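You operate a simulated robot arm through the tools that you are given. There is no shell and no other tool. Be economical: measure what you need, move in short steps, check, and stop when the job is done.

You are at the controls of a simulated two-armed robot. One attempt, no reset.

Task
Pick up the paper pack labelled "sketch" from the top of the front window-side table with one hand, pass it to the other hand and put it on the top of the middle window-side table.

The check looks at the end state, three seconds after you hand in, the way a careful person would. Anything else that was tipped, shoved, dropped, spilled or broken makes it a failure.

Robot
Two 7-joint arms with two-finger parallel grippers on one trunk, on a base that drives. Base frame: it is fixed to the floor where the robot stands at the start and does not move with it; the origin is under the middle of the robot, x ahead of it, y to its left, z up. Lengths are in mm, angles in degrees, forces in N, time in s.
The left shoulder is at the start at [50, 187, 1085], the right one opposite. With the tool pointing down near the work surface each hand reaches from about 100 to 660 mm from the robot's upright axis, wherever it stands, measured 20 degrees to its own side. Places, roughly: top of the middle window-side table [800, -1600, 700]. Payload 3.43 kg a hand.
The tool frame of a hand sits at the grasp point between the pads (the TCP): z along the fingers, y along the line on which they close. The tips reach 30 mm beyond it. The gripper opens to 94 mm. The fingers are 28 mm wide and 10 mm thick; the gripper's body (50 by 96 mm) begins 55 mm behind the TCP.
Orientation is that of the tool frame in the base frame, as a unit quaternion [w, x, y, z]. With the fingers straight down and closing along the base's y, the tool's x points along the base's -x, its y along +y and its z along -z.

Tools
- The arms move only by the tool step_arm. It takes "left_motion", "right_motion" or both (then of equal length, played together; a hand with none holds still); each is a list of rows, each a list of 7 numbers: the turn, a rotation vector about the tool's x, y, z in units of 60 degrees (1.0 is 60 degrees), then the shift along the tool's x, y, z in units of 500 mm (1.0 is 500 mm), then the finger opening in mm, from 0 to 94. In form: [[wx, wy, wz, dx, dy, dz, grip], ...]. A call has 1 to 20 rows; each row is the pose to reach, as a shift and turn from the pose commanded when the call began, along the tool's axes at that moment. A call with a number of a shift or a turn outside -1 to 1 is refused whole. A row lasts 0.2 s, in which the tool goes at most 50 mm and 8.6 degrees; a call with a longer step from one row to the next is refused whole, and so is a gripper value outside its range. Where a pose cannot be reached the arm comes as near as it can. A force on the tool above 40 N (or 10 N above the force at the start of the call, whichever is more), or a blocked arm, ends the call early, and 0.2 s more pass. Each finger travels about 153 mm/s and halts on what it meets, pressing with about 30 N; the grip force reading is that of the motor and also rises with nothing between the fingers. The clock runs only during rows and for 0.2 s after the last one: add rows that repeat a pose to give the fingers time. The reply holds the time, the measured pose of the TCP, the force on the tool along the base axes, the opening and the grip force, in the units named above and with some noise, with the torque about the TCP (base axes, N m) and any sound that the robot's microphone picked up.
- Cameras (640 x 400 px; columns grow to the right, rows downward): "scene" is now at [122.4, -41.5, 1254.6]; the picture's right is [-0.55, -0.83, 0.00], its down [-0.45, 0.30, -0.84] and it looks along [0.70, -0.46, -0.54] (base axes); focal length 277 px, centre (320, 200). "left" rides on the left gripper at [76, -14, -102] in its tool frame; the picture's right is [0.18, 0.98, 0.00], its down [-0.75, 0.14, -0.64] and it looks along [-0.63, 0.12, 0.77] (tool axes); focal length 243 px, centre (320, 200). "right" rides on the right gripper at [76, 14, -102] in its tool frame; the picture's right is [-0.18, 0.98, 0.00], its down [-0.75, -0.14, -0.64] and it looks along [-0.63, -0.12, 0.77] (tool axes); focal length 243 px, centre (320, 200). There is no depth. A picture from a camera that has moved, and an enlarged one, comes with that camera's place and axes in the base frame and with its lens. The place of the scene camera against the robot may be out by one fixed shift of up to 18 mm in any direction.
- capture(camera): a new picture of that camera. It takes no simulated time.
- slide_trunk(by): slides the trunk up (or, below 0, down) by that many mm; the arms and the scene camera ride with it, the base frame stays. It gives what a move gives, with no picture.
- steer(legs): drives the robot by 1 to 6 legs, each [ahead, left, turn to the left] in mm, mm and degrees, along the robot's own axes; the way and the turn of a leg run together, so that a leg with both is an arc; at most 1500 mm and 180 degrees a leg. The arms and the cameras ride along, it lands a little off, and it stops where it bumps. It gives what a move gives.
- aim_head(pan, tilt): turns the head with the scene camera to pan (to the left, within 80 degrees either way) and tilt (down, from -29 to 69), counted from straight ahead of the robot. It gives what a move gives.
- close_up(camera, box): a new picture of the part [left, top, right, bottom] of that camera's present view, enlarged. It takes no simulated time.
- close_job(): hands the job in; it is judged then, once.

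Work in short steps. Places have to be worked out from the pictures, the camera data and where the tool is seen: move nearer, look again, correct. Check each grasp and each placing, and mend what went wrong. You have 120 turns and 100 pictures in all, those below and enlarged ones among them. Open the grippers and draw the arms clear of the work before you hand the job in, unless the task says otherwise; then end with one line.

The tools are called after ">>>" as name(argument=value, ...) on one line, values as JSON. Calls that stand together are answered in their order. step_arm: Moves the arms, as the interface text tells. Its arguments: {"type":"object","properties":{"left_motion":{"type":"array"},"right_motion":{"type":"array"}},"required":[]} The other tools are called the same way: slide_trunk (by) slides the trunk up or down; steer (legs) drives the base; aim_head (pan, tilt) turns the head that bears the scene camera; capture (camera) takes a picture; close_up (camera, box) takes an enlarged picture of a part of a camera's view; close_job () hands the job in.

At the start:

```text
t: 0.0
left_tcp_pos: [465.6, -3.2, 1013.5]
left_ee_rot: [0.0, 0.0, 1.0, 0.0]
left_force: [0.2, 0.2, 0.2]
left_torque: [-0.01, 0.01, -0.01]
left_grip_width: 93.9
left_gripper_force: 0.0
right_tcp_pos: [290.4, -281.6, 1049.5]
right_ee_rot: [0.0, 0.0, 1.0, -0.001]
right_force: [-0.5, -0.5, 0.3]
right_torque: [0.0, -0.02, -0.01]
right_grip_width: 93.7
right_gripper_force: 0.0
trunk travel left (down, up): [-300.0, 132.0]
robot x, y, heading: [1.6, -1.0, -0.1]
head pan, tilt: [-33.6, 32.9]
```

scene: 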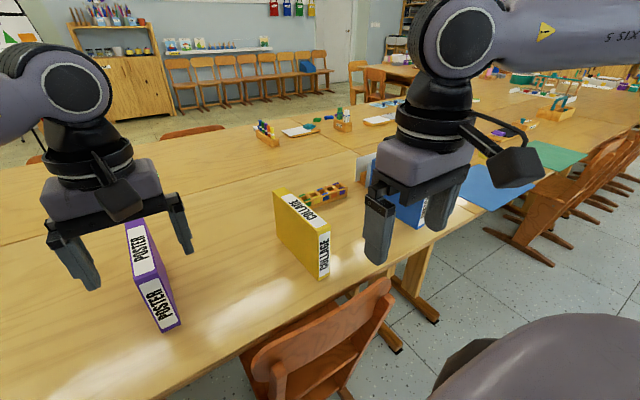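
right: 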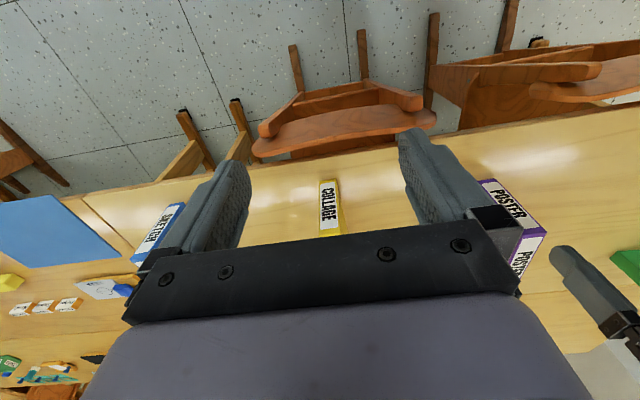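
left: 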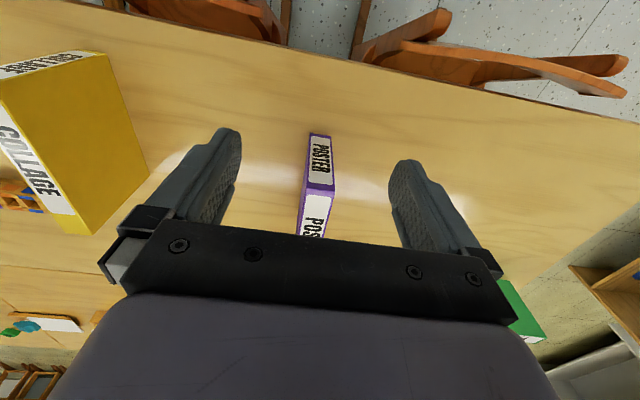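

I take a look at the sketch pack with the head turned more to the right.

>>> aim_head(pan=-60, tilt=35)

>>> capture(camera="scene")

>>> close_up(camera="right", box=[0, 150, 320, 350])

```text
t: 0.9
left_tcp_pos: [464.8, -1.2, 1014.6]
left_ee_rot: [0.0, -0.001, 1.0, 0.0]
left_force: [0.1, 0.2, -1.0]
left_torque: [-0.02, -0.02, 0.01]
left_grip_width: 94.0
left_gripper_force: 0.0
right_tcp_pos: [289.1, -280.8, 1047.1]
right_ee_rot: [-0.001, 0.0, 1.0, -0.001]
right_force: [0.6, 1.2, -0.6]
right_torque: [-0.04, 0.02, 0.01]
right_grip_width: 94.1
right_gripper_force: 0.1
trunk travel left (down, up): [-300.0, 132.0]
robot x, y, heading: [0.3, 1.6, -0.2]
head pan, tilt: [-60.0, 35.0]
```

```text
96 pictures are left
camera scene: at [92.2, -68.4, 1251.4], right [-0.87, -0.5, 0.0], down [-0.29, 0.5, -0.82], along [0.41, -0.71, -0.57], focal length 277 px, centre (320, 200)
```

scene: 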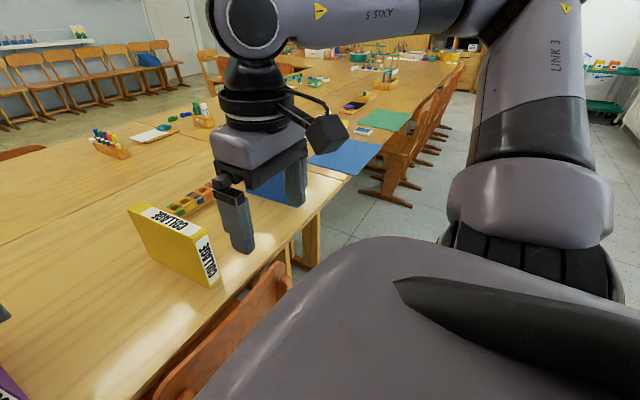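

```text
2.00 times, centred on (160, 250) of right
camera zoom: at [213.2, -266.6, 1151.3], right [0.18, 0.98, 0.0], down [0.75, -0.14, 0.64], along [0.63, -0.12, -0.77], focal length 485 px, centre (640, 100)
```

zoom: 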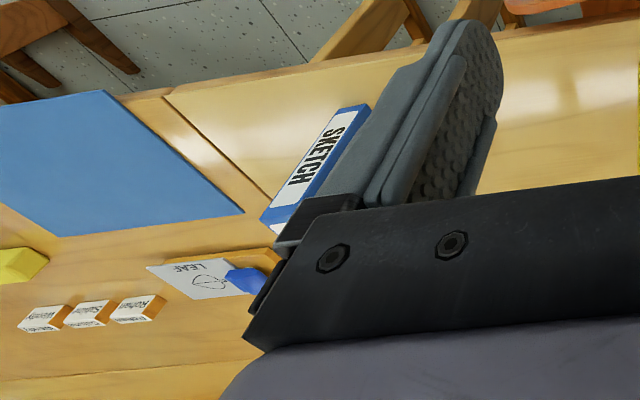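

The right arm hides the sketch pack, so I drive slowly only after looking at the floor; first pan the head ahead and down to see the chairs and floor on my right.

>>> aim_head(pan=-80, tilt=50)

>>> capture(camera="scene")

>>> aim_head(pan=-20, tilt=60)

>>> capture(camera="scene")

```text
t: 1.7
left_tcp_pos: [465.9, -1.8, 1013.5]
left_ee_rot: [0.0, -0.001, 1.0, 0.0]
left_force: [-0.8, -0.2, -0.1]
left_torque: [-0.01, 0.01, -0.02]
left_grip_width: 94.1
left_gripper_force: 0.0
right_tcp_pos: [289.0, -280.6, 1047.8]
right_ee_rot: [0.001, -0.001, 1.0, 0.0]
right_force: [0.5, 0.7, -0.7]
right_torque: [0.02, -0.01, -0.02]
right_grip_width: 94.0
right_gripper_force: 0.0
trunk travel left (down, up): [-300.0, 132.0]
robot x, y, heading: [-3.8, -0.4, 0.0]
head pan, tilt: [-80.0, 50.0]
```

```text
94 pictures are left
camera scene: at [61.5, -68.1, 1229.7], right [-0.98, -0.17, 0.0], down [-0.13, 0.75, -0.64], along [0.11, -0.63, -0.77], focal length 277 px, centre (320, 200)
```

scene: 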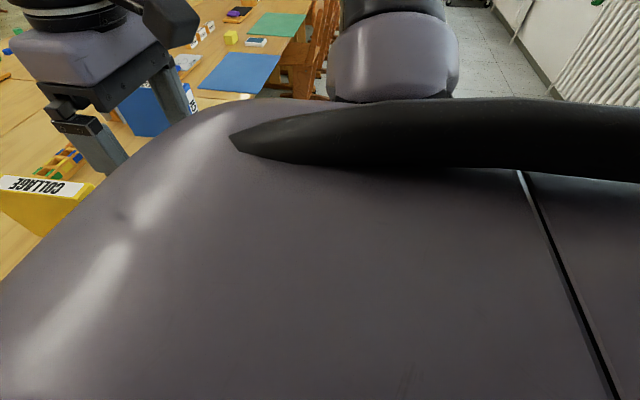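

```text
t: 3.0
left_tcp_pos: [466.4, -2.8, 1013.9]
left_ee_rot: [0.0, 0.0, 1.0, 0.001]
left_force: [1.1, -0.8, -0.3]
left_torque: [0.01, 0.0, -0.02]
left_grip_width: 93.8
left_gripper_force: 0.1
right_tcp_pos: [289.9, -280.8, 1048.2]
right_ee_rot: [0.0, 0.0, 1.0, 0.0]
right_force: [0.2, -0.3, -0.4]
right_torque: [-0.01, 0.01, -0.01]
right_grip_width: 93.8
right_gripper_force: 0.0
trunk travel left (down, up): [-300.0, 132.0]
robot x, y, heading: [-0.3, 0.0, -0.3]
head pan, tilt: [-20.0, 60.0]
```

```text
93 pictures are left
camera scene: at [110.7, -15.1, 1217.1], right [-0.34, -0.94, 0.0], down [-0.81, 0.3, -0.5], along [0.47, -0.17, -0.87], focal length 277 px, centre (320, 200)
```

scene: 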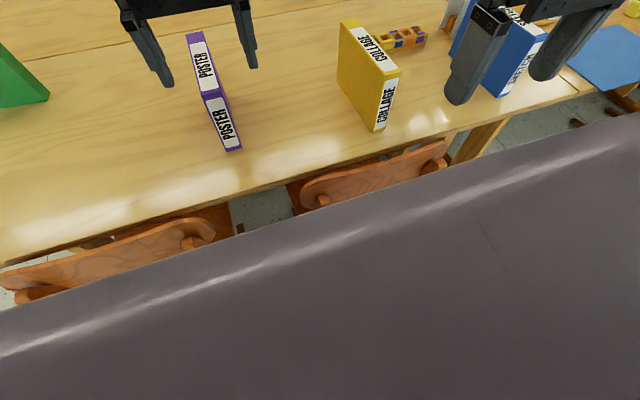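

Chair backs lie at about x 380 and the aisle is clear, so I drive sideways to the right to stand in front of the sketch pack.

>>> steer(legs=[[-40, -300, 0]])

>>> aim_head(pan=-25, tilt=40)

>>> capture(camera="scene")

>>> capture(camera="right")

>>> capture(camera="left")

```text
t: 6.2
left_tcp_pos: [425.5, -299.6, 1013.5]
left_ee_rot: [-0.001, -0.003, 1.0, 0.0]
left_force: [-0.7, 0.0, -0.5]
left_torque: [0.0, 0.01, -0.01]
left_grip_width: 93.9
left_gripper_force: 0.0
right_tcp_pos: [249.8, -578.6, 1047.9]
right_ee_rot: [0.0, -0.002, 1.0, 0.0]
right_force: [0.5, 0.2, 0.2]
right_torque: [-0.01, -0.01, 0.0]
right_grip_width: 94.0
right_gripper_force: 0.0
trunk travel left (down, up): [-300.0, 132.0]
robot x, y, heading: [-41.2, -298.1, 0.4]
head pan, tilt: [-20.0, 60.0]
```

```text
t: 7.1
left_tcp_pos: [426.0, -298.9, 1013.4]
left_ee_rot: [0.0, -0.003, 1.0, 0.001]
left_force: [-0.2, 0.1, -0.4]
left_torque: [-0.01, 0.01, 0.01]
left_grip_width: 93.9
left_gripper_force: 0.1
right_tcp_pos: [250.7, -578.1, 1048.8]
right_ee_rot: [-0.001, -0.002, 1.0, 0.0]
right_force: [0.7, 0.1, -0.4]
right_torque: [-0.01, 0.0, 0.0]
right_grip_width: 94.0
right_gripper_force: 0.0
trunk travel left (down, up): [-300.0, 132.0]
robot x, y, heading: [-41.2, -295.2, 0.2]
head pan, tilt: [-25.0, 40.0]
```

```text
92 pictures are left
camera scene: at [85.2, -325.8, 1243.8], right [-0.42, -0.91, 0.0], down [-0.58, 0.27, -0.77], along [0.7, -0.32, -0.64], focal length 277 px, centre (320, 200)
```

scene: 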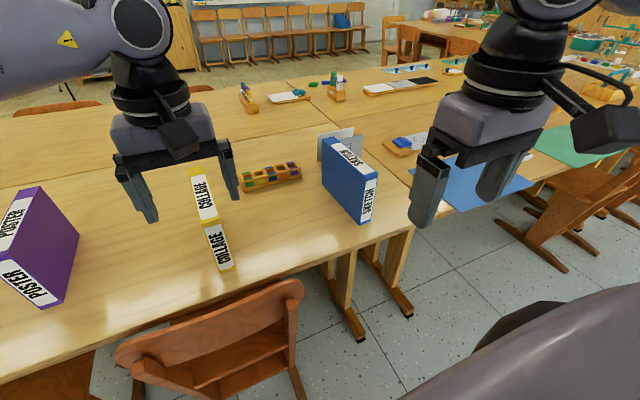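

```text
91 pictures are left
camera right: at [174.1, -564.0, 1151.3], right [0.18, 0.98, 0.0], down [0.75, -0.14, 0.64], along [0.63, -0.12, -0.77], focal length 243 px, centre (320, 200)
```

right: 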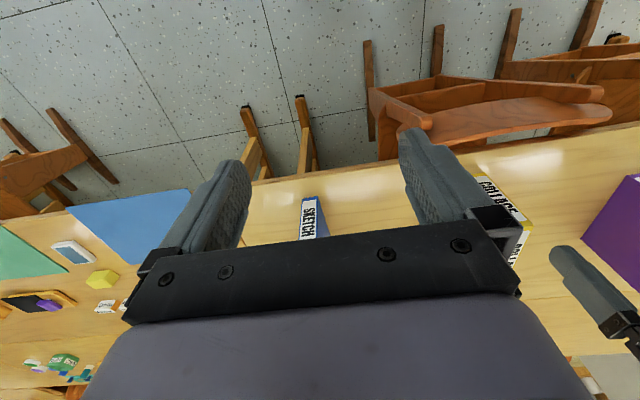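

```text
90 pictures are left
camera left: at [348.9, -313.0, 1115.5], right [-0.19, 0.98, 0.0], down [0.75, 0.15, 0.64], along [0.63, 0.12, -0.77], focal length 243 px, centre (320, 200)
```

left: 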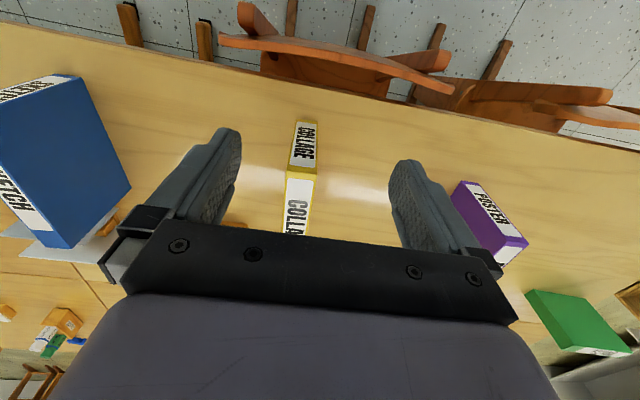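

I zoom in on the sketch pack to measure its corners.

>>> close_up(camera="scene", box=[280, 110, 440, 240])

>>> close_up(camera="left", box=[0, 50, 160, 270])

```text
3.08 times, centred on (360, 175) of scene
camera zoom: at [85.2, -325.8, 1243.8], right [-0.42, -0.91, 0.0], down [-0.58, 0.27, -0.77], along [0.7, -0.32, -0.64], focal length 853 px, centre (197, 277)
```

zoom: 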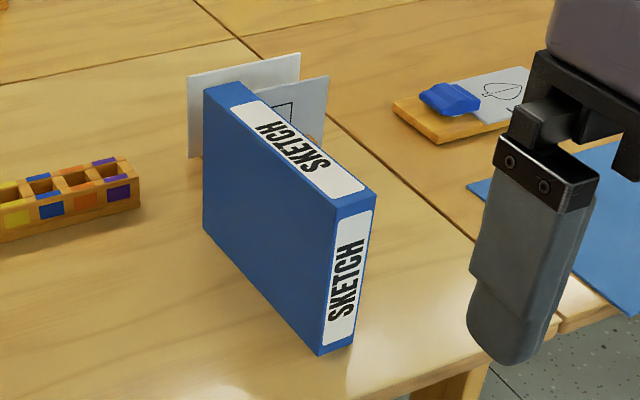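

```text
1.82 times, centred on (80, 160) of left
camera zoom: at [348.9, -313.0, 1115.5], right [-0.19, 0.98, 0.0], down [0.75, 0.15, 0.64], along [0.63, 0.12, -0.77], focal length 441 px, centre (756, 273)
```

zoom: 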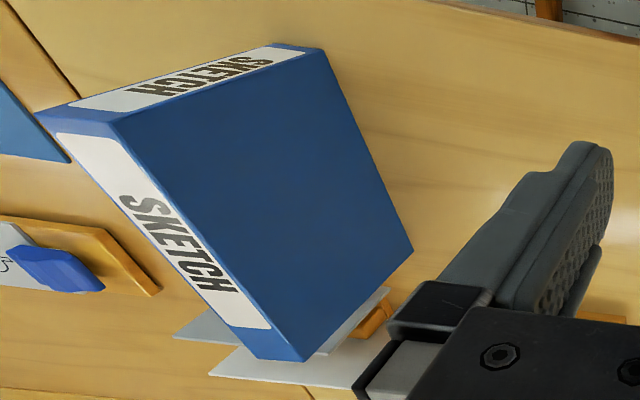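

The pack is about 216 long (along x, from x≈515 to 731), 35 thick, centred on y≈-670, top at z≈865, with two cards close behind its far end. It is out of reach, so I drive right, then slightly ahead where the floor in front of the table is free.

>>> steer(legs=[[0, -500, 0]])

>>> aim_head(pan=10, tilt=55)

>>> capture(camera="scene")

>>> capture(camera="left")

>>> capture(camera="right")

```text
t: 11.9
left_tcp_pos: [427.7, -789.8, 1014.9]
left_ee_rot: [0.0, -0.003, 1.0, -0.001]
left_force: [0.4, 0.8, -0.5]
left_torque: [-0.02, -0.01, 0.0]
left_grip_width: 94.1
left_gripper_force: 0.1
right_tcp_pos: [252.9, -1069.0, 1047.7]
right_ee_rot: [-0.001, -0.002, 1.0, 0.0]
right_force: [-0.2, 0.0, -1.2]
right_torque: [0.01, -0.02, 0.02]
right_grip_width: 93.9
right_gripper_force: 0.1
trunk travel left (down, up): [-300.0, 132.0]
robot x, y, heading: [-35.9, -789.3, 0.2]
head pan, tilt: [-25.0, 40.0]
```

```text
t: 12.9
left_tcp_pos: [428.4, -789.6, 1014.3]
left_ee_rot: [0.0, -0.003, 1.0, 0.0]
left_force: [-0.3, -0.1, 0.1]
left_torque: [0.01, -0.02, 0.04]
left_grip_width: 93.9
left_gripper_force: 0.1
right_tcp_pos: [253.1, -1068.7, 1047.5]
right_ee_rot: [0.0, -0.002, 1.0, 0.0]
right_force: [0.6, -0.5, 0.2]
right_torque: [0.01, 0.01, -0.01]
right_grip_width: 93.9
right_gripper_force: 0.1
trunk travel left (down, up): [-300.0, 132.0]
robot x, y, heading: [-41.0, -787.8, 0.3]
head pan, tilt: [10.0, 55.0]
```

```text
87 pictures are left
camera scene: at [81.0, -768.7, 1223.2], right [0.18, -0.98, 0.0], down [-0.81, -0.15, -0.57], along [0.56, 0.1, -0.82], focal length 277 px, centre (320, 200)
```

scene: 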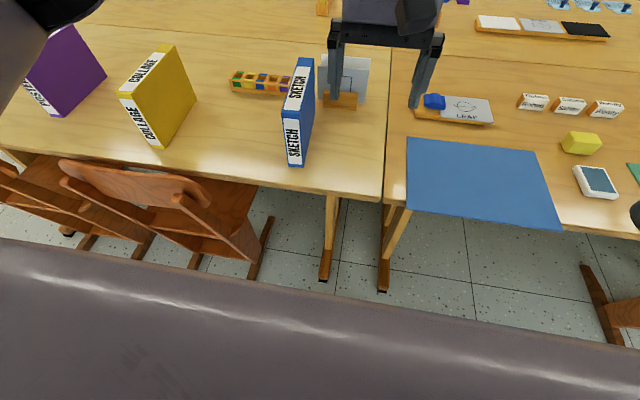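

```text
86 pictures are left
camera left: at [351.0, -804.0, 1115.5], right [-0.19, 0.98, 0.0], down [0.75, 0.15, 0.64], along [0.63, 0.12, -0.77], focal length 243 px, centre (320, 200)
```

left: 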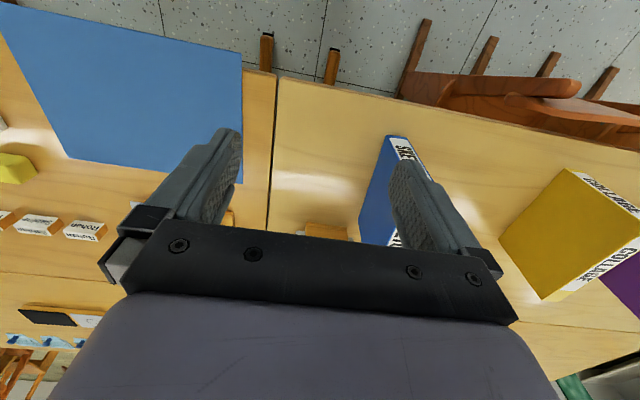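

```text
85 pictures are left
camera right: at [176.4, -1055.2, 1151.3], right [0.18, 0.98, 0.0], down [0.75, -0.14, 0.64], along [0.63, -0.12, -0.77], focal length 243 px, centre (320, 200)
```

right: 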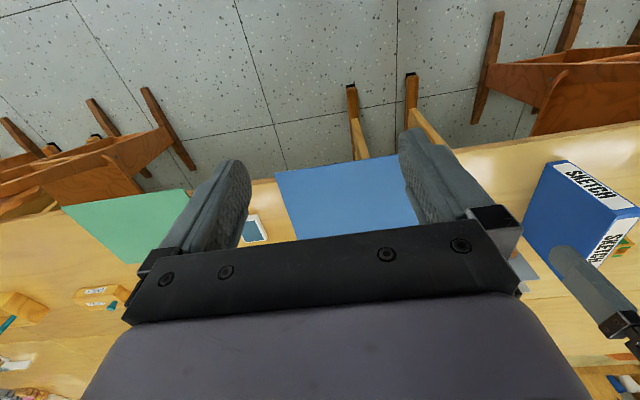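

Combining the views, the table top is at about z≈740 and the pack runs x≈502–694, centred y≈-640, top z≈888. I drive ahead 60 mm; the floor is clear there.

>>> steer(legs=[[60, 0, 0]])

```text
t: 13.9
left_tcp_pos: [485.5, -789.2, 1013.8]
left_ee_rot: [0.0, -0.003, 1.0, 0.0]
left_force: [0.8, 0.3, 0.0]
left_torque: [0.01, 0.02, 0.05]
left_grip_width: 93.9
left_gripper_force: 0.0
right_tcp_pos: [309.9, -1069.7, 1048.6]
right_ee_rot: [0.0, -0.002, 1.0, 0.0]
right_force: [-0.1, 0.1, -0.2]
right_torque: [-0.01, 0.01, 0.02]
right_grip_width: 93.9
right_gripper_force: 0.0
trunk travel left (down, up): [-300.0, 132.0]
robot x, y, heading: [16.1, -790.0, 0.7]
head pan, tilt: [10.0, 55.0]
```

I bring the left hand above the pack at its present height for a look.

>>> step_arm(left_motion=[[0, 0, 0, -0.0275, 0.075, 0, 94], [0, 0, 0, -0.055, 0.15, 0, 94], [0, 0, 0, -0.0825, 0.225, 0, 94], [0, 0, 0, -0.11, 0.3, 0, 94], [0, 0, 0, -0.11, 0.3, 0, 94]])

>>> capture(camera="left")

>>> capture(camera="scene")

```text
t: 15.1
left_tcp_pos: [539.9, -636.4, 1014.5]
left_ee_rot: [0.0, -0.004, 1.0, 0.001]
left_force: [-0.3, 0.7, -0.7]
left_torque: [0.0, 0.02, 0.01]
left_grip_width: 94.0
left_gripper_force: 0.1
right_tcp_pos: [309.9, -1069.1, 1048.3]
right_ee_rot: [0.0, -0.002, 1.0, 0.0]
right_force: [0.3, -0.4, 0.4]
right_torque: [-0.01, 0.02, 0.0]
right_grip_width: 94.1
right_gripper_force: 0.0
trunk travel left (down, up): [-300.0, 132.0]
robot x, y, heading: [22.5, -789.6, 0.4]
head pan, tilt: [10.0, 55.0]
```

```text
84 pictures are left
camera left: at [463.2, -651.4, 1115.6], right [-0.19, 0.98, 0.0], down [0.75, 0.14, 0.64], along [0.63, 0.12, -0.77], focal length 243 px, centre (320, 200)
```

left: 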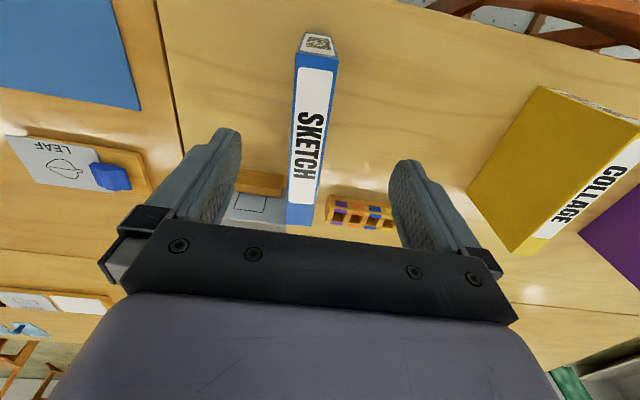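

```text
83 pictures are left
camera scene: at [138.4, -768.7, 1223.2], right [0.18, -0.98, 0.0], down [-0.81, -0.14, -0.57], along [0.56, 0.1, -0.82], focal length 277 px, centre (320, 200)
```

scene: 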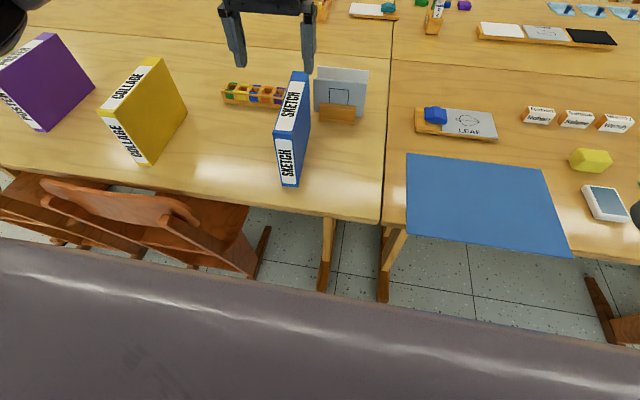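

The top face measures x 499–697, y -646 (near) to -633 (far), yaw about +3.8°. I align the left hand over its centre and descend part-way.

>>> step_arm(left_motion=[[0, 0, -0.03, -0.058, -0.004, 0, 94], [0, 0, -0.06, -0.116, -0.007, 0, 94], [0, 0, -0.06, -0.116, -0.007, 0.07, 94], [0, 0, -0.06, -0.116, -0.007, 0.13, 94], [0, 0, -0.06, -0.116, -0.007, 0.16, 94], [0, 0, -0.06, -0.116, -0.007, 0.16, 94]])

>>> capture(camera="left")

>>> close_up(camera="scene", box=[200, 0, 400, 200])

```text
t: 16.5
left_tcp_pos: [598.0, -643.8, 932.9]
left_ee_rot: [0.001, -0.034, 0.999, 0.001]
left_force: [-0.2, -0.1, 1.0]
left_torque: [0.01, 0.0, 0.0]
left_grip_width: 94.0
left_gripper_force: 0.0
right_tcp_pos: [311.2, -1068.9, 1048.0]
right_ee_rot: [0.0, -0.002, 1.0, 0.0]
right_force: [0.1, -1.3, -0.1]
right_torque: [0.02, 0.02, -0.01]
right_grip_width: 94.0
right_gripper_force: 0.0
trunk travel left (down, up): [-300.0, 132.0]
robot x, y, heading: [19.0, -788.4, 0.1]
head pan, tilt: [10.0, 55.0]
```

```text
82 pictures are left
camera left: at [521.9, -662.8, 1034.6], right [-0.25, 0.97, 0.0], down [0.74, 0.19, 0.64], along [0.62, 0.16, -0.77], focal length 243 px, centre (320, 200)
```

left: 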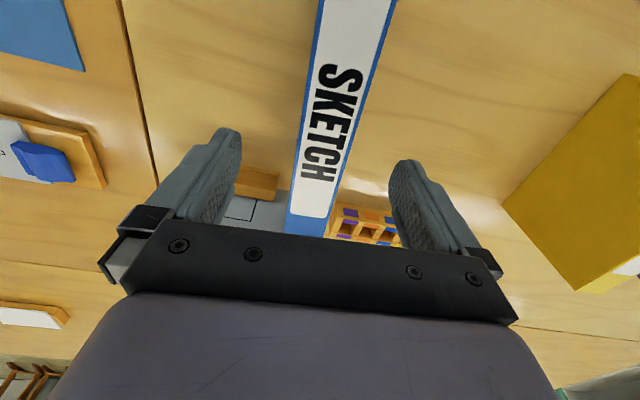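

```text
2.00 times, centred on (300, 100) of scene
camera zoom: at [138.4, -768.6, 1223.2], right [0.18, -0.98, 0.0], down [-0.81, -0.14, -0.57], along [0.56, 0.1, -0.82], focal length 554 px, centre (360, 400)
```

zoom: 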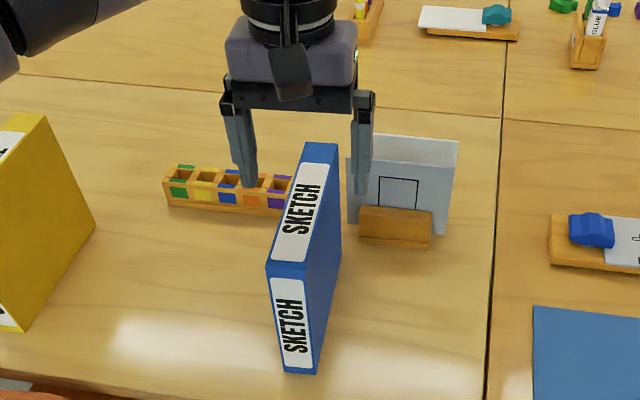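

The fingers straddle the pack centrally and the card stand is well behind (x≈720). I descend to TCP z≈853.

>>> step_arm(left_motion=[[0, 0, 0, 0, 0.004, 0.05, 94], [0, 0, 0, 0, 0.005, 0.1, 94], [0, 0, 0, 0, 0.005, 0.14, 94], [0, 0, 0, 0, 0.005, 0.16, 94], [0, 0, 0, 0, 0.005, 0.16, 94]])

>>> close_up(camera="scene", box=[200, 0, 400, 200])

>>> capture(camera="left")

```text
t: 17.7
left_tcp_pos: [596.1, -641.7, 853.5]
left_ee_rot: [0.0, -0.035, 0.999, 0.0]
left_force: [-0.2, -0.2, 0.0]
left_torque: [-0.03, 0.0, 0.01]
left_grip_width: 94.0
left_gripper_force: 0.1
right_tcp_pos: [310.0, -1068.5, 1048.3]
right_ee_rot: [0.0, -0.002, 1.0, 0.0]
right_force: [-0.6, 0.5, -0.8]
right_torque: [0.0, 0.01, 0.0]
right_grip_width: 93.8
right_gripper_force: 0.0
trunk travel left (down, up): [-300.0, 132.0]
robot x, y, heading: [23.7, -789.7, 0.3]
head pan, tilt: [10.0, 55.0]
```

```text
2.00 times, centred on (300, 100) of scene
camera zoom: at [138.4, -768.6, 1223.2], right [0.18, -0.98, 0.0], down [-0.81, -0.14, -0.57], along [0.56, 0.1, -0.82], focal length 554 px, centre (360, 400)
```

zoom: 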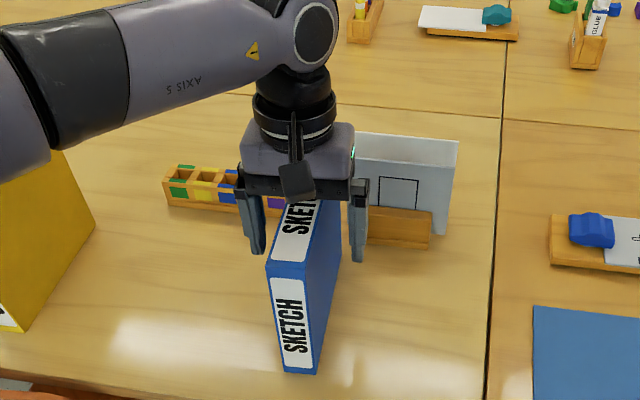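

```text
79 pictures are left
camera left: at [521.5, -659.7, 955.2], right [-0.25, 0.97, 0.0], down [0.74, 0.19, 0.64], along [0.62, 0.16, -0.77], focal length 243 px, centre (320, 200)
```

left: 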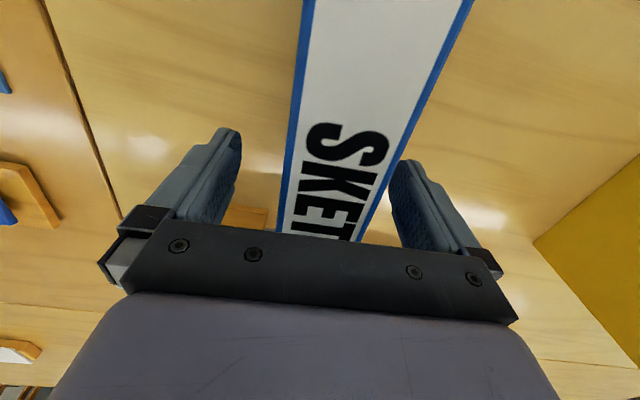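

The fingers are well placed on both sides of the pack. I close the left gripper in place.

>>> step_arm(left_motion=[[0, 0, 0, 0, 0, 0, 60], [0, 0, 0, 0, 0, 0, 44], [0, 0, 0, 0, 0, 0, 20], [0, 0, 0, 0, 0, 0, 10], [0, 0, 0, 0, 0, 0, 10]])

```text
t: 18.9
left_tcp_pos: [597.4, -639.4, 854.3]
left_ee_rot: [0.0, -0.034, 0.999, 0.0]
left_force: [0.4, -0.1, 0.0]
left_torque: [0.02, 0.02, -0.19]
left_grip_width: 40.3
left_gripper_force: 30.3
right_tcp_pos: [309.6, -1069.9, 1049.2]
right_ee_rot: [0.0, -0.002, 1.0, 0.001]
right_force: [0.1, 0.0, -0.1]
right_torque: [0.02, -0.02, -0.01]
right_grip_width: 94.0
right_gripper_force: 0.1
trunk travel left (down, up): [-300.0, 132.0]
robot x, y, heading: [18.9, -791.3, 0.1]
head pan, tilt: [10.0, 55.0]
```

It holds a 40 mm thickness at 30 N. I lift slowly by 160 mm.

>>> step_arm(left_motion=[[0, 0, 0, 0, 0, -0.02, 5], [0, 0, 0, 0, 0, -0.06, 5], [0, 0, 0, 0, 0, -0.12, 5], [0, 0, 0, 0, 0, -0.18, 5], [0, 0, 0, 0, 0, -0.24, 5], [0, 0, 0, 0, 0, -0.3, 5], [0, 0, 0, 0, 0, -0.34, 5], [0, 0, 0, 0, 0, -0.34, 5]])

>>> capture(camera="scene")

```text
t: 20.7
left_tcp_pos: [598.6, -640.2, 1023.4]
left_ee_rot: [0.0, -0.034, 0.999, 0.0]
left_force: [0.7, 0.0, -7.3]
left_torque: [-0.01, 0.05, 0.01]
left_grip_width: 40.5
left_gripper_force: 29.9
right_tcp_pos: [310.9, -1069.2, 1048.9]
right_ee_rot: [0.0, -0.002, 1.0, 0.0]
right_force: [0.3, -0.7, 0.3]
right_torque: [-0.01, -0.01, 0.0]
right_grip_width: 93.9
right_gripper_force: 0.0
trunk travel left (down, up): [-300.0, 132.0]
robot x, y, heading: [21.7, -791.3, 0.2]
head pan, tilt: [10.0, 55.0]
```

```text
78 pictures are left
camera scene: at [139.1, -768.4, 1223.0], right [0.18, -0.98, 0.0], down [-0.81, -0.15, -0.57], along [0.56, 0.1, -0.82], focal length 277 px, centre (320, 200)
```

scene: 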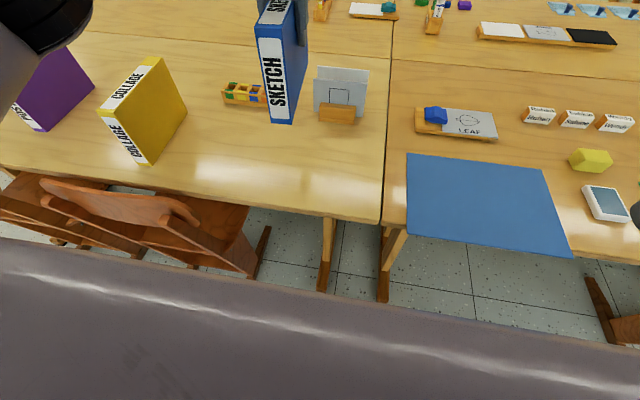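

The pack is held firmly (7 N). I draw it back in front of the robot and turn it clockwise toward lying along y, in two calls.

>>> step_arm(left_motion=[[0, 0, 0.12, 0.04, -0.025, 0, 5], [0, 0, 0.25, 0.08, -0.05, 0, 5], [0, 0, 0.38, 0.12, -0.075, 0, 5], [0, 0, 0.51, 0.16, -0.1, 0, 5], [0, 0, 0.64, 0.2, -0.125, 0, 5], [0, 0, 0.77, 0.24, -0.15, 0, 5], [0, 0, 0.87, 0.27, -0.175, 0, 5], [0, 0, 0.97, 0.28, -0.2, 0, 5], [0, 0, 0.97, 0.28, -0.2, 0, 5]])

>>> capture(camera="scene")

```text
t: 22.7
left_tcp_pos: [463.5, -749.6, 1021.9]
left_ee_rot: [0.0, 0.457, 0.889, 0.0]
left_force: [0.7, -0.3, -6.4]
left_torque: [0.01, 0.0, 0.0]
left_grip_width: 40.5
left_gripper_force: 29.5
right_tcp_pos: [310.9, -1067.6, 1048.2]
right_ee_rot: [0.0, -0.002, 1.0, 0.0]
right_force: [0.2, 0.8, -0.3]
right_torque: [0.01, 0.01, 0.0]
right_grip_width: 94.0
right_gripper_force: 0.0
trunk travel left (down, up): [-300.0, 132.0]
robot x, y, heading: [17.4, -788.6, 0.3]
head pan, tilt: [10.0, 55.0]
```

```text
77 pictures are left
camera scene: at [138.9, -768.5, 1223.1], right [0.18, -0.98, 0.0], down [-0.81, -0.15, -0.57], along [0.56, 0.1, -0.82], focal length 277 px, centre (320, 200)
```

scene: 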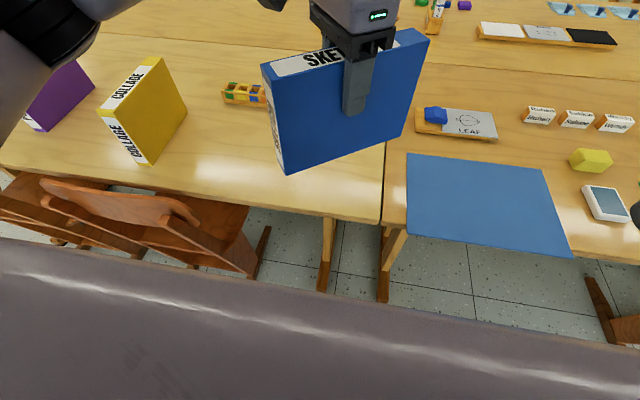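

Pack yaw still needs ~36°. I finish the left turn while turning the right hand in place (camera outward).

>>> step_arm(left_motion=[[0, 0, 0.1, 0, 0, 0, 5], [0, 0, 0.2, 0, 0, 0, 5], [0, 0, 0.3, 0, 0, 0, 5], [0, 0, 0.4, 0, 0, 0, 5], [0, 0, 0.5, 0, 0, 0, 5], [0, 0, 0.593, 0, 0, 0, 5], [0, 0, 0.593, 0, 0, 0, 5], [0, 0, 0.593, 0, 0, 0, 5]], right_motion=[[0, 0, -0.13, 0, 0, 0, 94], [0, 0, -0.26, 0, 0, 0, 94], [0, 0, -0.39, 0, 0, 0, 94], [0, 0, -0.52, 0, 0, 0, 94], [0, 0, -0.65, 0, 0, 0, 94], [0, 0, -0.78, 0, 0, 0, 94], [0, 0, -0.91, 0, 0, 0, 94], [0, 0, -1.0, 0, 0, 0, 94]])

>>> step_arm(right_motion=[[0, 0, -0.13, 0, 0, 0, 94], [0, 0, -0.26, 0, 0, 0, 94], [0, 0, -0.39, 0, 0, 0, 94], [0, 0, -0.5, 0, 0, 0, 94], [0, 0, -0.5, 0, 0, 0, 94]])

```text
t: 24.5
left_tcp_pos: [352.6, -766.4, 1030.1]
left_ee_rot: [0.0, 0.706, 0.709, 0.0]
left_force: [0.0, 1.5, -7.4]
left_torque: [0.03, -0.02, -0.02]
left_grip_width: 40.5
left_gripper_force: 29.6
left hand out of reach, approached as far as the arm can: row 2, 3, 4, 5, 6, 7, 8
right_tcp_pos: [309.3, -1065.6, 1049.1]
right_ee_rot: [-0.002, -0.499, 0.867, -0.002]
right_force: [-0.7, 0.8, -0.5]
right_torque: [0.03, 0.01, -0.03]
right_grip_width: 93.9
right_gripper_force: 0.1
right hand out of reach, approached as far as the arm can: row 8
trunk travel left (down, up): [-300.0, 132.0]
robot x, y, heading: [19.9, -789.5, 0.4]
head pan, tilt: [10.0, 55.0]
```

```text
t: 25.7
left_tcp_pos: [352.7, -766.3, 1030.4]
left_ee_rot: [0.0, 0.706, 0.709, 0.0]
left_force: [0.2, 0.8, -7.0]
left_torque: [0.05, -0.03, -0.02]
left_grip_width: 40.4
left_gripper_force: 30.0
right_tcp_pos: [230.4, -983.5, 1062.4]
right_ee_rot: [-0.001, 0.709, -0.705, 0.001]
right_force: [-0.4, -0.7, -1.1]
right_torque: [-0.03, -0.01, 0.03]
right_grip_width: 94.0
right_gripper_force: 0.0
right hand out of reach, approached as far as the arm can: row 1, 2, 3, 4, 5
trunk travel left (down, up): [-300.0, 132.0]
robot x, y, heading: [18.5, -789.7, 0.1]
head pan, tilt: [10.0, 55.0]
```

Orientation was kept but positions were pulled in by reach limits at this height. I raise the trunk so the hands can work lower relative to the shoulders, and look.

>>> slide_trunk(by=125)

>>> aim_head(pan=-10, tilt=50)

>>> capture(camera="scene")

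```text
t: 27.2
left_tcp_pos: [351.5, -766.1, 1155.7]
left_ee_rot: [0.0, 0.705, 0.709, 0.0]
left_force: [-0.2, -0.6, -7.0]
left_torque: [0.05, 0.0, -0.01]
left_grip_width: 40.6
left_gripper_force: 30.4
right_tcp_pos: [230.0, -983.8, 1187.9]
right_ee_rot: [0.0, 0.707, -0.707, 0.0]
right_force: [0.3, 0.0, -0.1]
right_torque: [-0.02, 0.02, 0.0]
right_grip_width: 94.1
right_gripper_force: 0.0
trunk travel left (down, up): [-425.0, 7.0]
robot x, y, heading: [19.5, -790.4, 0.4]
head pan, tilt: [10.0, 55.0]
```

```text
t: 28.0
left_tcp_pos: [352.4, -765.8, 1155.7]
left_ee_rot: [0.0, 0.705, 0.709, 0.0]
left_force: [-0.5, -0.1, -7.7]
left_torque: [-0.02, 0.01, 0.0]
left_grip_width: 40.6
left_gripper_force: 30.1
right_tcp_pos: [230.4, -982.7, 1187.4]
right_ee_rot: [0.0, 0.708, -0.707, 0.001]
right_force: [0.4, -0.5, -0.5]
right_torque: [-0.02, 0.03, 0.0]
right_grip_width: 93.9
right_gripper_force: 0.0
trunk travel left (down, up): [-425.0, 7.0]
robot x, y, heading: [22.2, -791.9, 0.0]
head pan, tilt: [-10.0, 50.0]
```

```text
76 pictures are left
camera scene: at [143.8, -794.4, 1354.6], right [-0.17, -0.99, 0.0], down [-0.76, 0.13, -0.64], along [0.63, -0.11, -0.77], focal length 277 px, centre (320, 200)
```

scene: 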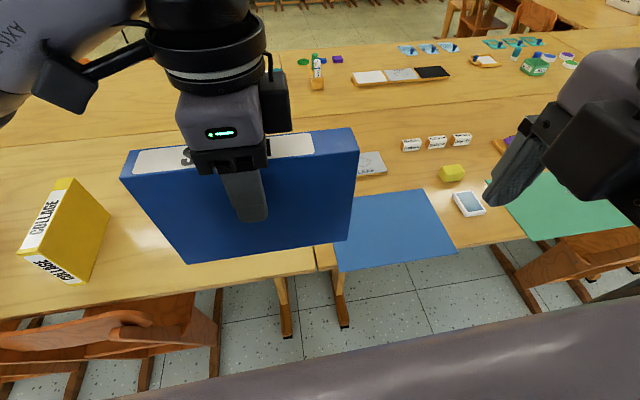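

I lower the left hand with the pack to z≈995 and bring the tilted right hand to a pre-grasp above the pack's right half.

>>> step_arm(left_motion=[[0, 0, 0, 0, 0.02, 0.06, 5], [0, 0, 0, 0, 0.04, 0.12, 5], [0, 0, 0, 0, 0.06, 0.18, 5], [0, 0, 0, 0, 0.08, 0.24, 5], [0, 0, 0, 0, 0.1, 0.28, 5], [0, 0, 0, 0, 0.12, 0.32, 5], [0, 0, 0, 0, 0.12, 0.32, 5]], right_motion=[[0, -0.1, 0, 0, 0, 0.04, 94], [0, -0.2, 0, 0, -0.07, 0.08, 94], [0, -0.3, 0, -0.02, -0.15, 0.11, 94], [0, -0.4, 0, -0.07, -0.22, 0.14, 94], [0, -0.5, 0, -0.13, -0.29, 0.16, 94], [0, -0.5, 0, -0.198, -0.354, 0.174, 94], [0, -0.5, 0, -0.198, -0.364, 0.174, 94]])

>>> capture(camera="scene")

```text
t: 28.5
left_tcp_pos: [354.0, -765.3, 1145.6]
left_ee_rot: [-0.001, 0.702, 0.712, -0.001]
left_force: [-0.3, 0.2, -6.3]
left_torque: [0.0, 0.0, -0.01]
left_grip_width: 40.5
left_gripper_force: 29.7
left hand out of reach, approached as far as the arm can: row 1, 2
right_tcp_pos: [221.9, -972.0, 1171.9]
right_ee_rot: [-0.029, 0.711, -0.702, -0.028]
right_force: [0.1, -2.6, -1.9]
right_torque: [-0.03, -0.09, 0.15]
right_grip_width: 94.0
right_gripper_force: 0.0
right hand out of reach, approached as far as the arm can: row 1, 2
trunk travel left (down, up): [-425.0, 7.0]
robot x, y, heading: [18.7, -790.2, 0.2]
head pan, tilt: [-10.0, 50.0]
stopped in row 2 (right hand): the force on the tool passed its limit at 76 N (the readings are from after the stop); the commanded pose is now the measured one
```

```text
75 pictures are left
camera scene: at [143.7, -794.4, 1354.6], right [-0.17, -0.99, 0.0], down [-0.76, 0.13, -0.64], along [0.63, -0.11, -0.77], focal length 277 px, centre (320, 200)
```

scene: 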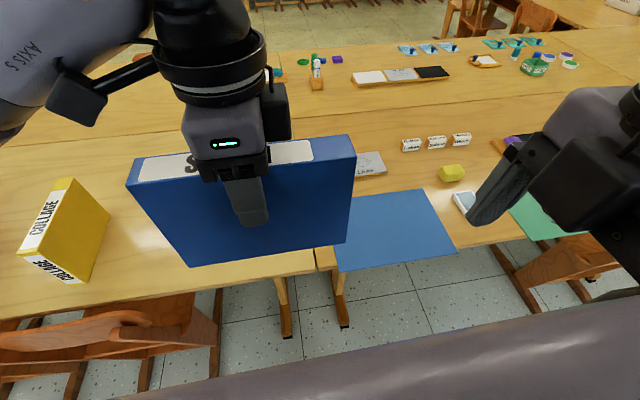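

The wrists are near joint limits with the cameras turned outward. I change the plan: swing both hands back, and hold the pack diagonally with its near end toward the right hand.

>>> step_arm(left_motion=[[0, 0, -0.12, 0.01, 0.02, 0.02, 5], [0, 0, -0.24, 0.02, 0.05, 0.04, 5], [0, 0, -0.36, 0.03, 0.08, 0.06, 5], [0, 0, -0.48, 0.04, 0.11, 0.08, 5], [0, 0, -0.6, 0.05, 0.14, 0.1, 5], [0, 0, -0.72, 0.06, 0.17, 0.12, 5], [0, 0, -0.84, 0.06, 0.2, 0.14, 5], [0, 0, -0.96, 0.06, 0.2, 0.16, 5], [0, 0, -0.96, 0.06, 0.2, 0.16, 5]], right_motion=[[0, 0.02, 0.1, 0.02, 0, 0, 94], [0, 0.06, 0.2, 0.04, 0, 0, 94], [0, 0.08, 0.3, 0.06, -0.03, 0, 94], [0, 0.08, 0.4, 0.08, -0.06, 0, 94], [0, 0.08, 0.5, 0.1, -0.09, 0, 94], [0, 0.08, 0.6, 0.12, -0.12, 0, 94], [0, 0.08, 0.7, 0.12, -0.12, 0, 94], [0, 0.08, 0.8, 0.12, -0.12, 0, 94], [0, 0.08, 0.8, 0.12, -0.12, 0, 94]])

>>> capture(camera="scene")

```text
t: 30.5
left_tcp_pos: [454.8, -734.0, 1065.3]
left_ee_rot: [0.0, 0.271, 0.963, 0.0]
left_force: [0.9, 0.8, -7.5]
left_torque: [0.02, 0.0, -0.01]
left_grip_width: 40.2
left_gripper_force: 29.9
right_tcp_pos: [283.7, -1032.3, 1166.2]
right_ee_rot: [-0.013, -0.363, 0.931, 0.011]
right_force: [-0.5, -0.1, 0.1]
right_torque: [0.01, 0.0, -0.04]
right_grip_width: 94.1
right_gripper_force: 0.0
trunk travel left (down, up): [-425.0, 7.0]
robot x, y, heading: [20.3, -790.0, -0.0]
head pan, tilt: [-10.0, 50.0]
```

```text
74 pictures are left
camera scene: at [144.0, -794.4, 1354.6], right [-0.17, -0.99, 0.0], down [-0.76, 0.13, -0.64], along [0.63, -0.11, -0.77], focal length 277 px, centre (320, 200)
```

scene: 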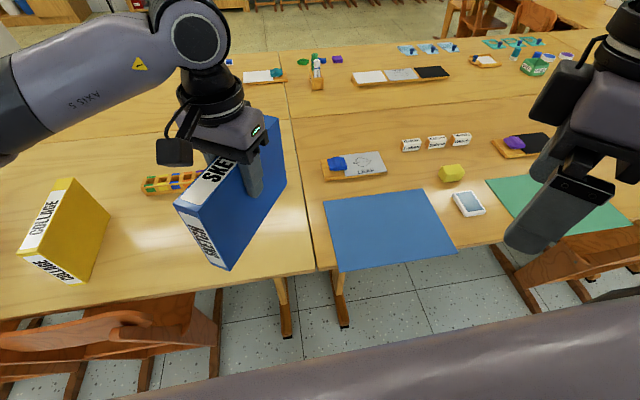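

Good. I continue turning the left hand to yaw ≈ +28° at about (520, -740, 1000), and trim the right yaw to match.

>>> step_arm(left_motion=[[0, 0, -0.13, -0.02, 0.01, 0.02, 5], [0, 0, -0.26, -0.04, 0.02, 0.04, 5], [0, 0, -0.39, -0.06, 0.03, 0.06, 5], [0, 0, -0.52, -0.08, 0.04, 0.08, 5], [0, 0, -0.65, -0.1, 0.05, 0.1, 5], [0, 0, -0.78, -0.117, 0.058, 0.12, 5], [0, 0, -0.9, -0.117, 0.058, 0.13, 5], [0, 0, -1.0, -0.117, 0.058, 0.13, 5], [0, 0, -1.0, -0.117, 0.058, 0.13, 5]], right_motion=[[0, 0, 0.1, 0, 0, 0, 94], [0, 0, 0.235, 0, 0, 0, 94], [0, 0, 0.235, 0, 0, 0, 94], [0, 0, 0.235, 0, 0, 0, 94], [0, 0, 0.235, 0, 0, 0, 94], [0, 0, 0.235, 0, 0, 0, 94], [0, 0, 0.235, 0, 0, 0, 94], [0, 0, 0.235, 0, 0, 0, 94], [0, 0, 0.235, 0, 0, 0, 94]])

>>> capture(camera="scene")

```text
t: 32.5
left_tcp_pos: [519.6, -739.4, 1000.8]
left_ee_rot: [-0.001, -0.246, 0.969, -0.001]
left_force: [-0.2, -0.5, -7.2]
left_torque: [0.01, 0.04, -0.02]
left_grip_width: 40.5
left_gripper_force: 30.1
right_tcp_pos: [283.4, -1031.5, 1166.2]
right_ee_rot: [-0.016, -0.246, 0.969, 0.009]
right_force: [-0.3, -0.1, 0.8]
right_torque: [-0.01, 0.0, -0.01]
right_grip_width: 94.2
right_gripper_force: 0.1
trunk travel left (down, up): [-425.0, 7.0]
robot x, y, heading: [18.1, -789.2, 0.1]
head pan, tilt: [-10.0, 50.0]
```

```text
73 pictures are left
camera scene: at [144.0, -794.4, 1354.6], right [-0.17, -0.99, 0.0], down [-0.76, 0.13, -0.64], along [0.63, -0.11, -0.77], focal length 277 px, centre (320, 200)
```

scene: 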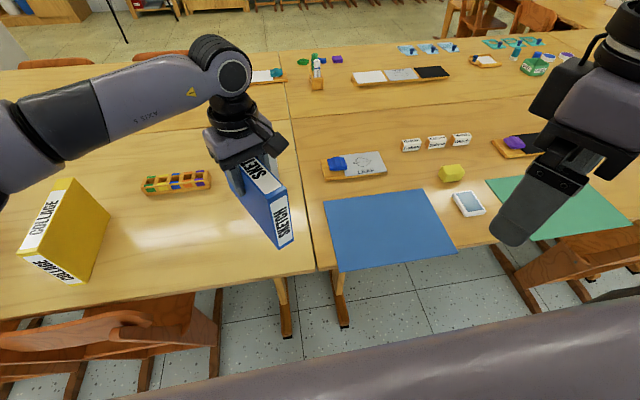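

Both hands share yaw 28.5°. I tilt the right hand 55° and bring it to a pre-grasp about 110 mm back from the pack's near upper corner.

>>> step_arm(right_motion=[[0.003, -0.12, -0.001, -0.03, 0.03, 0.02, 94], [0.006, -0.24, -0.003, -0.07, 0.06, 0.05, 94], [0.009, -0.36, -0.004, -0.12, 0.1, 0.08, 94], [0.012, -0.48, -0.006, -0.17, 0.14, 0.11, 94], [0.015, -0.6, -0.007, -0.22, 0.18, 0.14, 94], [0.018, -0.72, -0.009, -0.27, 0.22, 0.16, 94], [0.02, -0.84, -0.01, -0.33, 0.25, 0.175, 94], [0.0225, -0.94, -0.0116, -0.39, 0.287, 0.19, 94], [0.0225, -0.94, -0.0116, -0.39, 0.287, 0.19, 94]])

>>> capture(camera="scene")

>>> capture(camera="right")

```text
t: 34.5
left_tcp_pos: [518.3, -738.9, 1001.4]
left_ee_rot: [-0.001, -0.246, 0.969, -0.001]
left_force: [-0.4, -0.5, -7.1]
left_torque: [-0.01, 0.04, -0.01]
left_grip_width: 40.4
left_gripper_force: 30.7
right_tcp_pos: [396.3, -850.8, 1087.1]
right_ee_rot: [0.448, -0.219, 0.859, 0.115]
right_force: [0.1, 0.5, 0.0]
right_torque: [0.0, 0.0, -0.02]
right_grip_width: 94.0
right_gripper_force: 0.0
right hand out of reach, approached as far as the arm can: row 3, 4, 5, 6, 7, 8, 9
trunk travel left (down, up): [-425.0, 7.0]
robot x, y, heading: [20.9, -791.8, 0.1]
head pan, tilt: [-10.0, 50.0]
```

```text
72 pictures are left
camera scene: at [143.9, -794.4, 1354.6], right [-0.17, -0.99, 0.0], down [-0.76, 0.13, -0.64], along [0.63, -0.11, -0.77], focal length 277 px, centre (320, 200)
```

scene: 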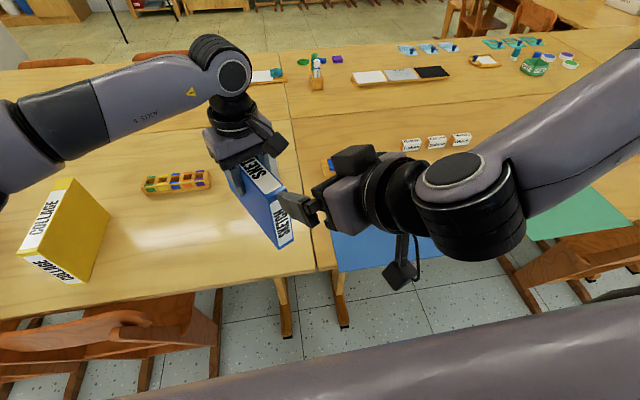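

```text
71 pictures are left
camera right: at [275.9, -899.9, 1083.9], right [-0.38, 0.91, 0.15], down [-0.02, -0.17, 0.99], along [0.93, 0.37, 0.08], focal length 243 px, centre (320, 200)
```

right: 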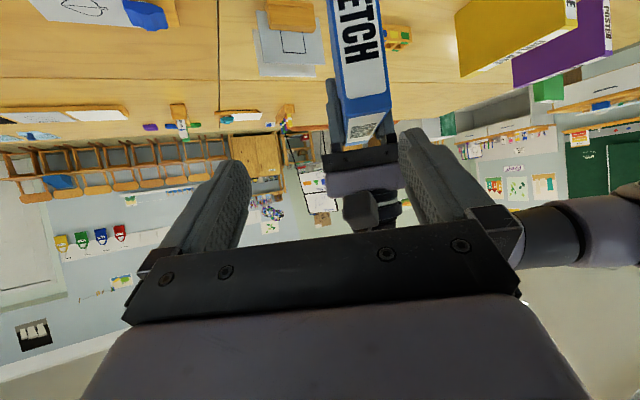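

The right hand has the right orientation but can't come that far inward. I shift both: pack to about (560, -830, 1010) and the right hand outward accordingly.

>>> step_arm(left_motion=[[0, 0, 0, 0.003, -0.04, -0.006, 5], [0, 0, 0, 0.006, -0.08, -0.012, 5], [0, 0, 0, 0.01, -0.13, -0.018, 5], [0, 0, 0, 0.015, -0.199, -0.018, 5], [0, 0, 0, 0.015, -0.199, -0.018, 5]], right_motion=[[0, 0, 0, 0.003, -0.04, 0.003, 94], [0, 0, 0, 0.006, -0.08, 0.006, 94], [0, 0, 0, 0.01, -0.12, 0.011, 94], [0, 0, 0, 0.01, -0.12, 0.011, 94], [0, 0, 0, 0.01, -0.12, 0.011, 94]])

```text
t: 35.7
left_tcp_pos: [562.1, -828.8, 1011.0]
left_ee_rot: [-0.002, -0.245, 0.969, 0.0]
left_force: [0.4, 1.1, -6.9]
left_torque: [-0.02, 0.04, 0.03]
left_grip_width: 40.5
left_gripper_force: 29.6
right_tcp_pos: [425.0, -900.8, 1080.6]
right_ee_rot: [0.448, -0.219, 0.86, 0.113]
right_force: [-0.1, 0.2, -0.3]
right_torque: [-0.04, 0.06, 0.03]
right_grip_width: 94.2
right_gripper_force: 0.1
trunk travel left (down, up): [-425.0, 7.0]
robot x, y, heading: [17.9, -786.8, 0.3]
head pan, tilt: [-10.0, 50.0]
```

Both are where commanded. Check alignment through the right-hand camera and scene.

>>> capture(camera="right")

>>> close_up(camera="scene", box=[200, 80, 420, 280])

```text
70 pictures are left
camera right: at [306.5, -950.3, 1077.3], right [-0.38, 0.91, 0.15], down [-0.02, -0.17, 0.99], along [0.93, 0.37, 0.08], focal length 243 px, centre (320, 200)
```

right: 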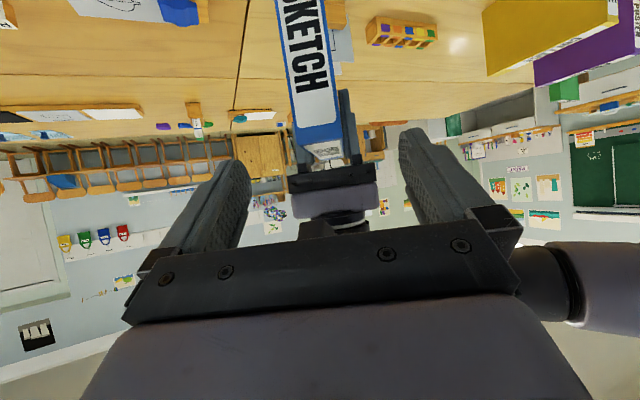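

```text
2.00 times, centred on (310, 180) of scene
camera zoom: at [144.1, -793.7, 1354.6], right [-0.17, -0.99, 0.0], down [-0.76, 0.13, -0.64], along [0.63, -0.11, -0.77], focal length 554 px, centre (340, 240)
```

zoom: 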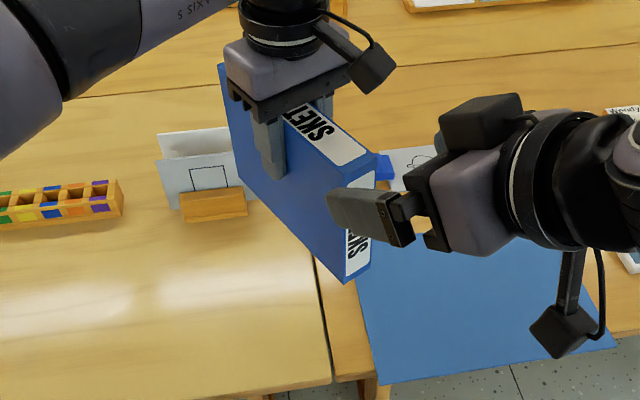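

Looking at the geometry, the left wrist camera could meet the right gripper's motor box at 55° tilt. I tilt the right hand to 72° and lower it so it approaches beneath.

>>> step_arm(right_motion=[[0, -0.1, 0, 0.035, -0.001, 0.022, 94], [0, -0.2, 0, 0.07, -0.002, 0.045, 94], [0, -0.283, 0, 0.104, -0.004, 0.067, 94], [0, -0.283, 0, 0.104, -0.004, 0.067, 94]])

>>> close_up(camera="scene", box=[200, 80, 420, 280])

>>> capture(camera="right")

```text
t: 36.7
left_tcp_pos: [561.1, -828.7, 1010.6]
left_ee_rot: [-0.002, -0.245, 0.97, 0.0]
left_force: [0.1, 0.1, -8.4]
left_torque: [-0.01, 0.03, -0.04]
left_grip_width: 40.6
left_gripper_force: 30.0
right_tcp_pos: [438.4, -886.1, 1147.2]
right_ee_rot: [0.568, -0.2, 0.786, 0.144]
right_force: [0.3, -0.3, 0.4]
right_torque: [0.0, 0.02, -0.04]
right_grip_width: 94.1
right_gripper_force: 0.0
right hand out of reach, approached as far as the arm can: row 1, 2, 3, 4
trunk travel left (down, up): [-425.0, 7.0]
robot x, y, heading: [21.6, -790.2, 0.2]
head pan, tilt: [-10.0, 50.0]
```

```text
2.00 times, centred on (310, 180) of scene
camera zoom: at [144.0, -794.6, 1354.6], right [-0.17, -0.99, 0.0], down [-0.76, 0.13, -0.64], along [0.63, -0.11, -0.77], focal length 554 px, centre (340, 240)
```

zoom: 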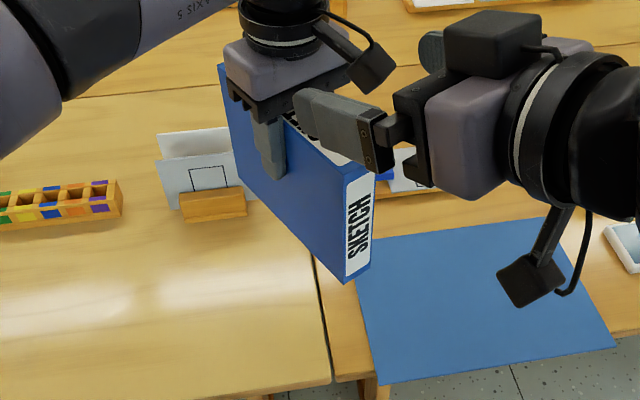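

```text
67 pictures are left
camera right: at [325.1, -932.1, 1107.8], right [-0.42, 0.89, 0.17], down [-0.26, -0.3, 0.92], along [0.87, 0.34, 0.36], focal length 243 px, centre (320, 200)
```

right: 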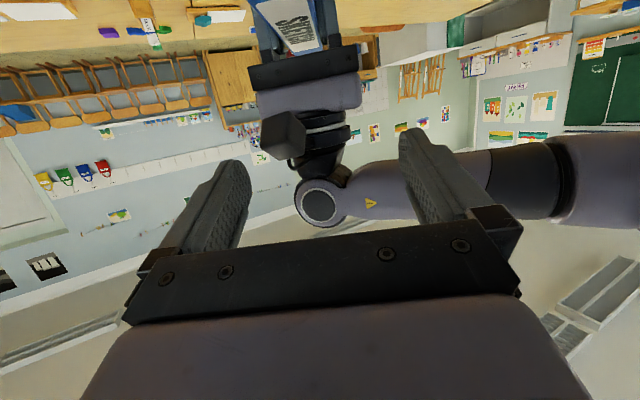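

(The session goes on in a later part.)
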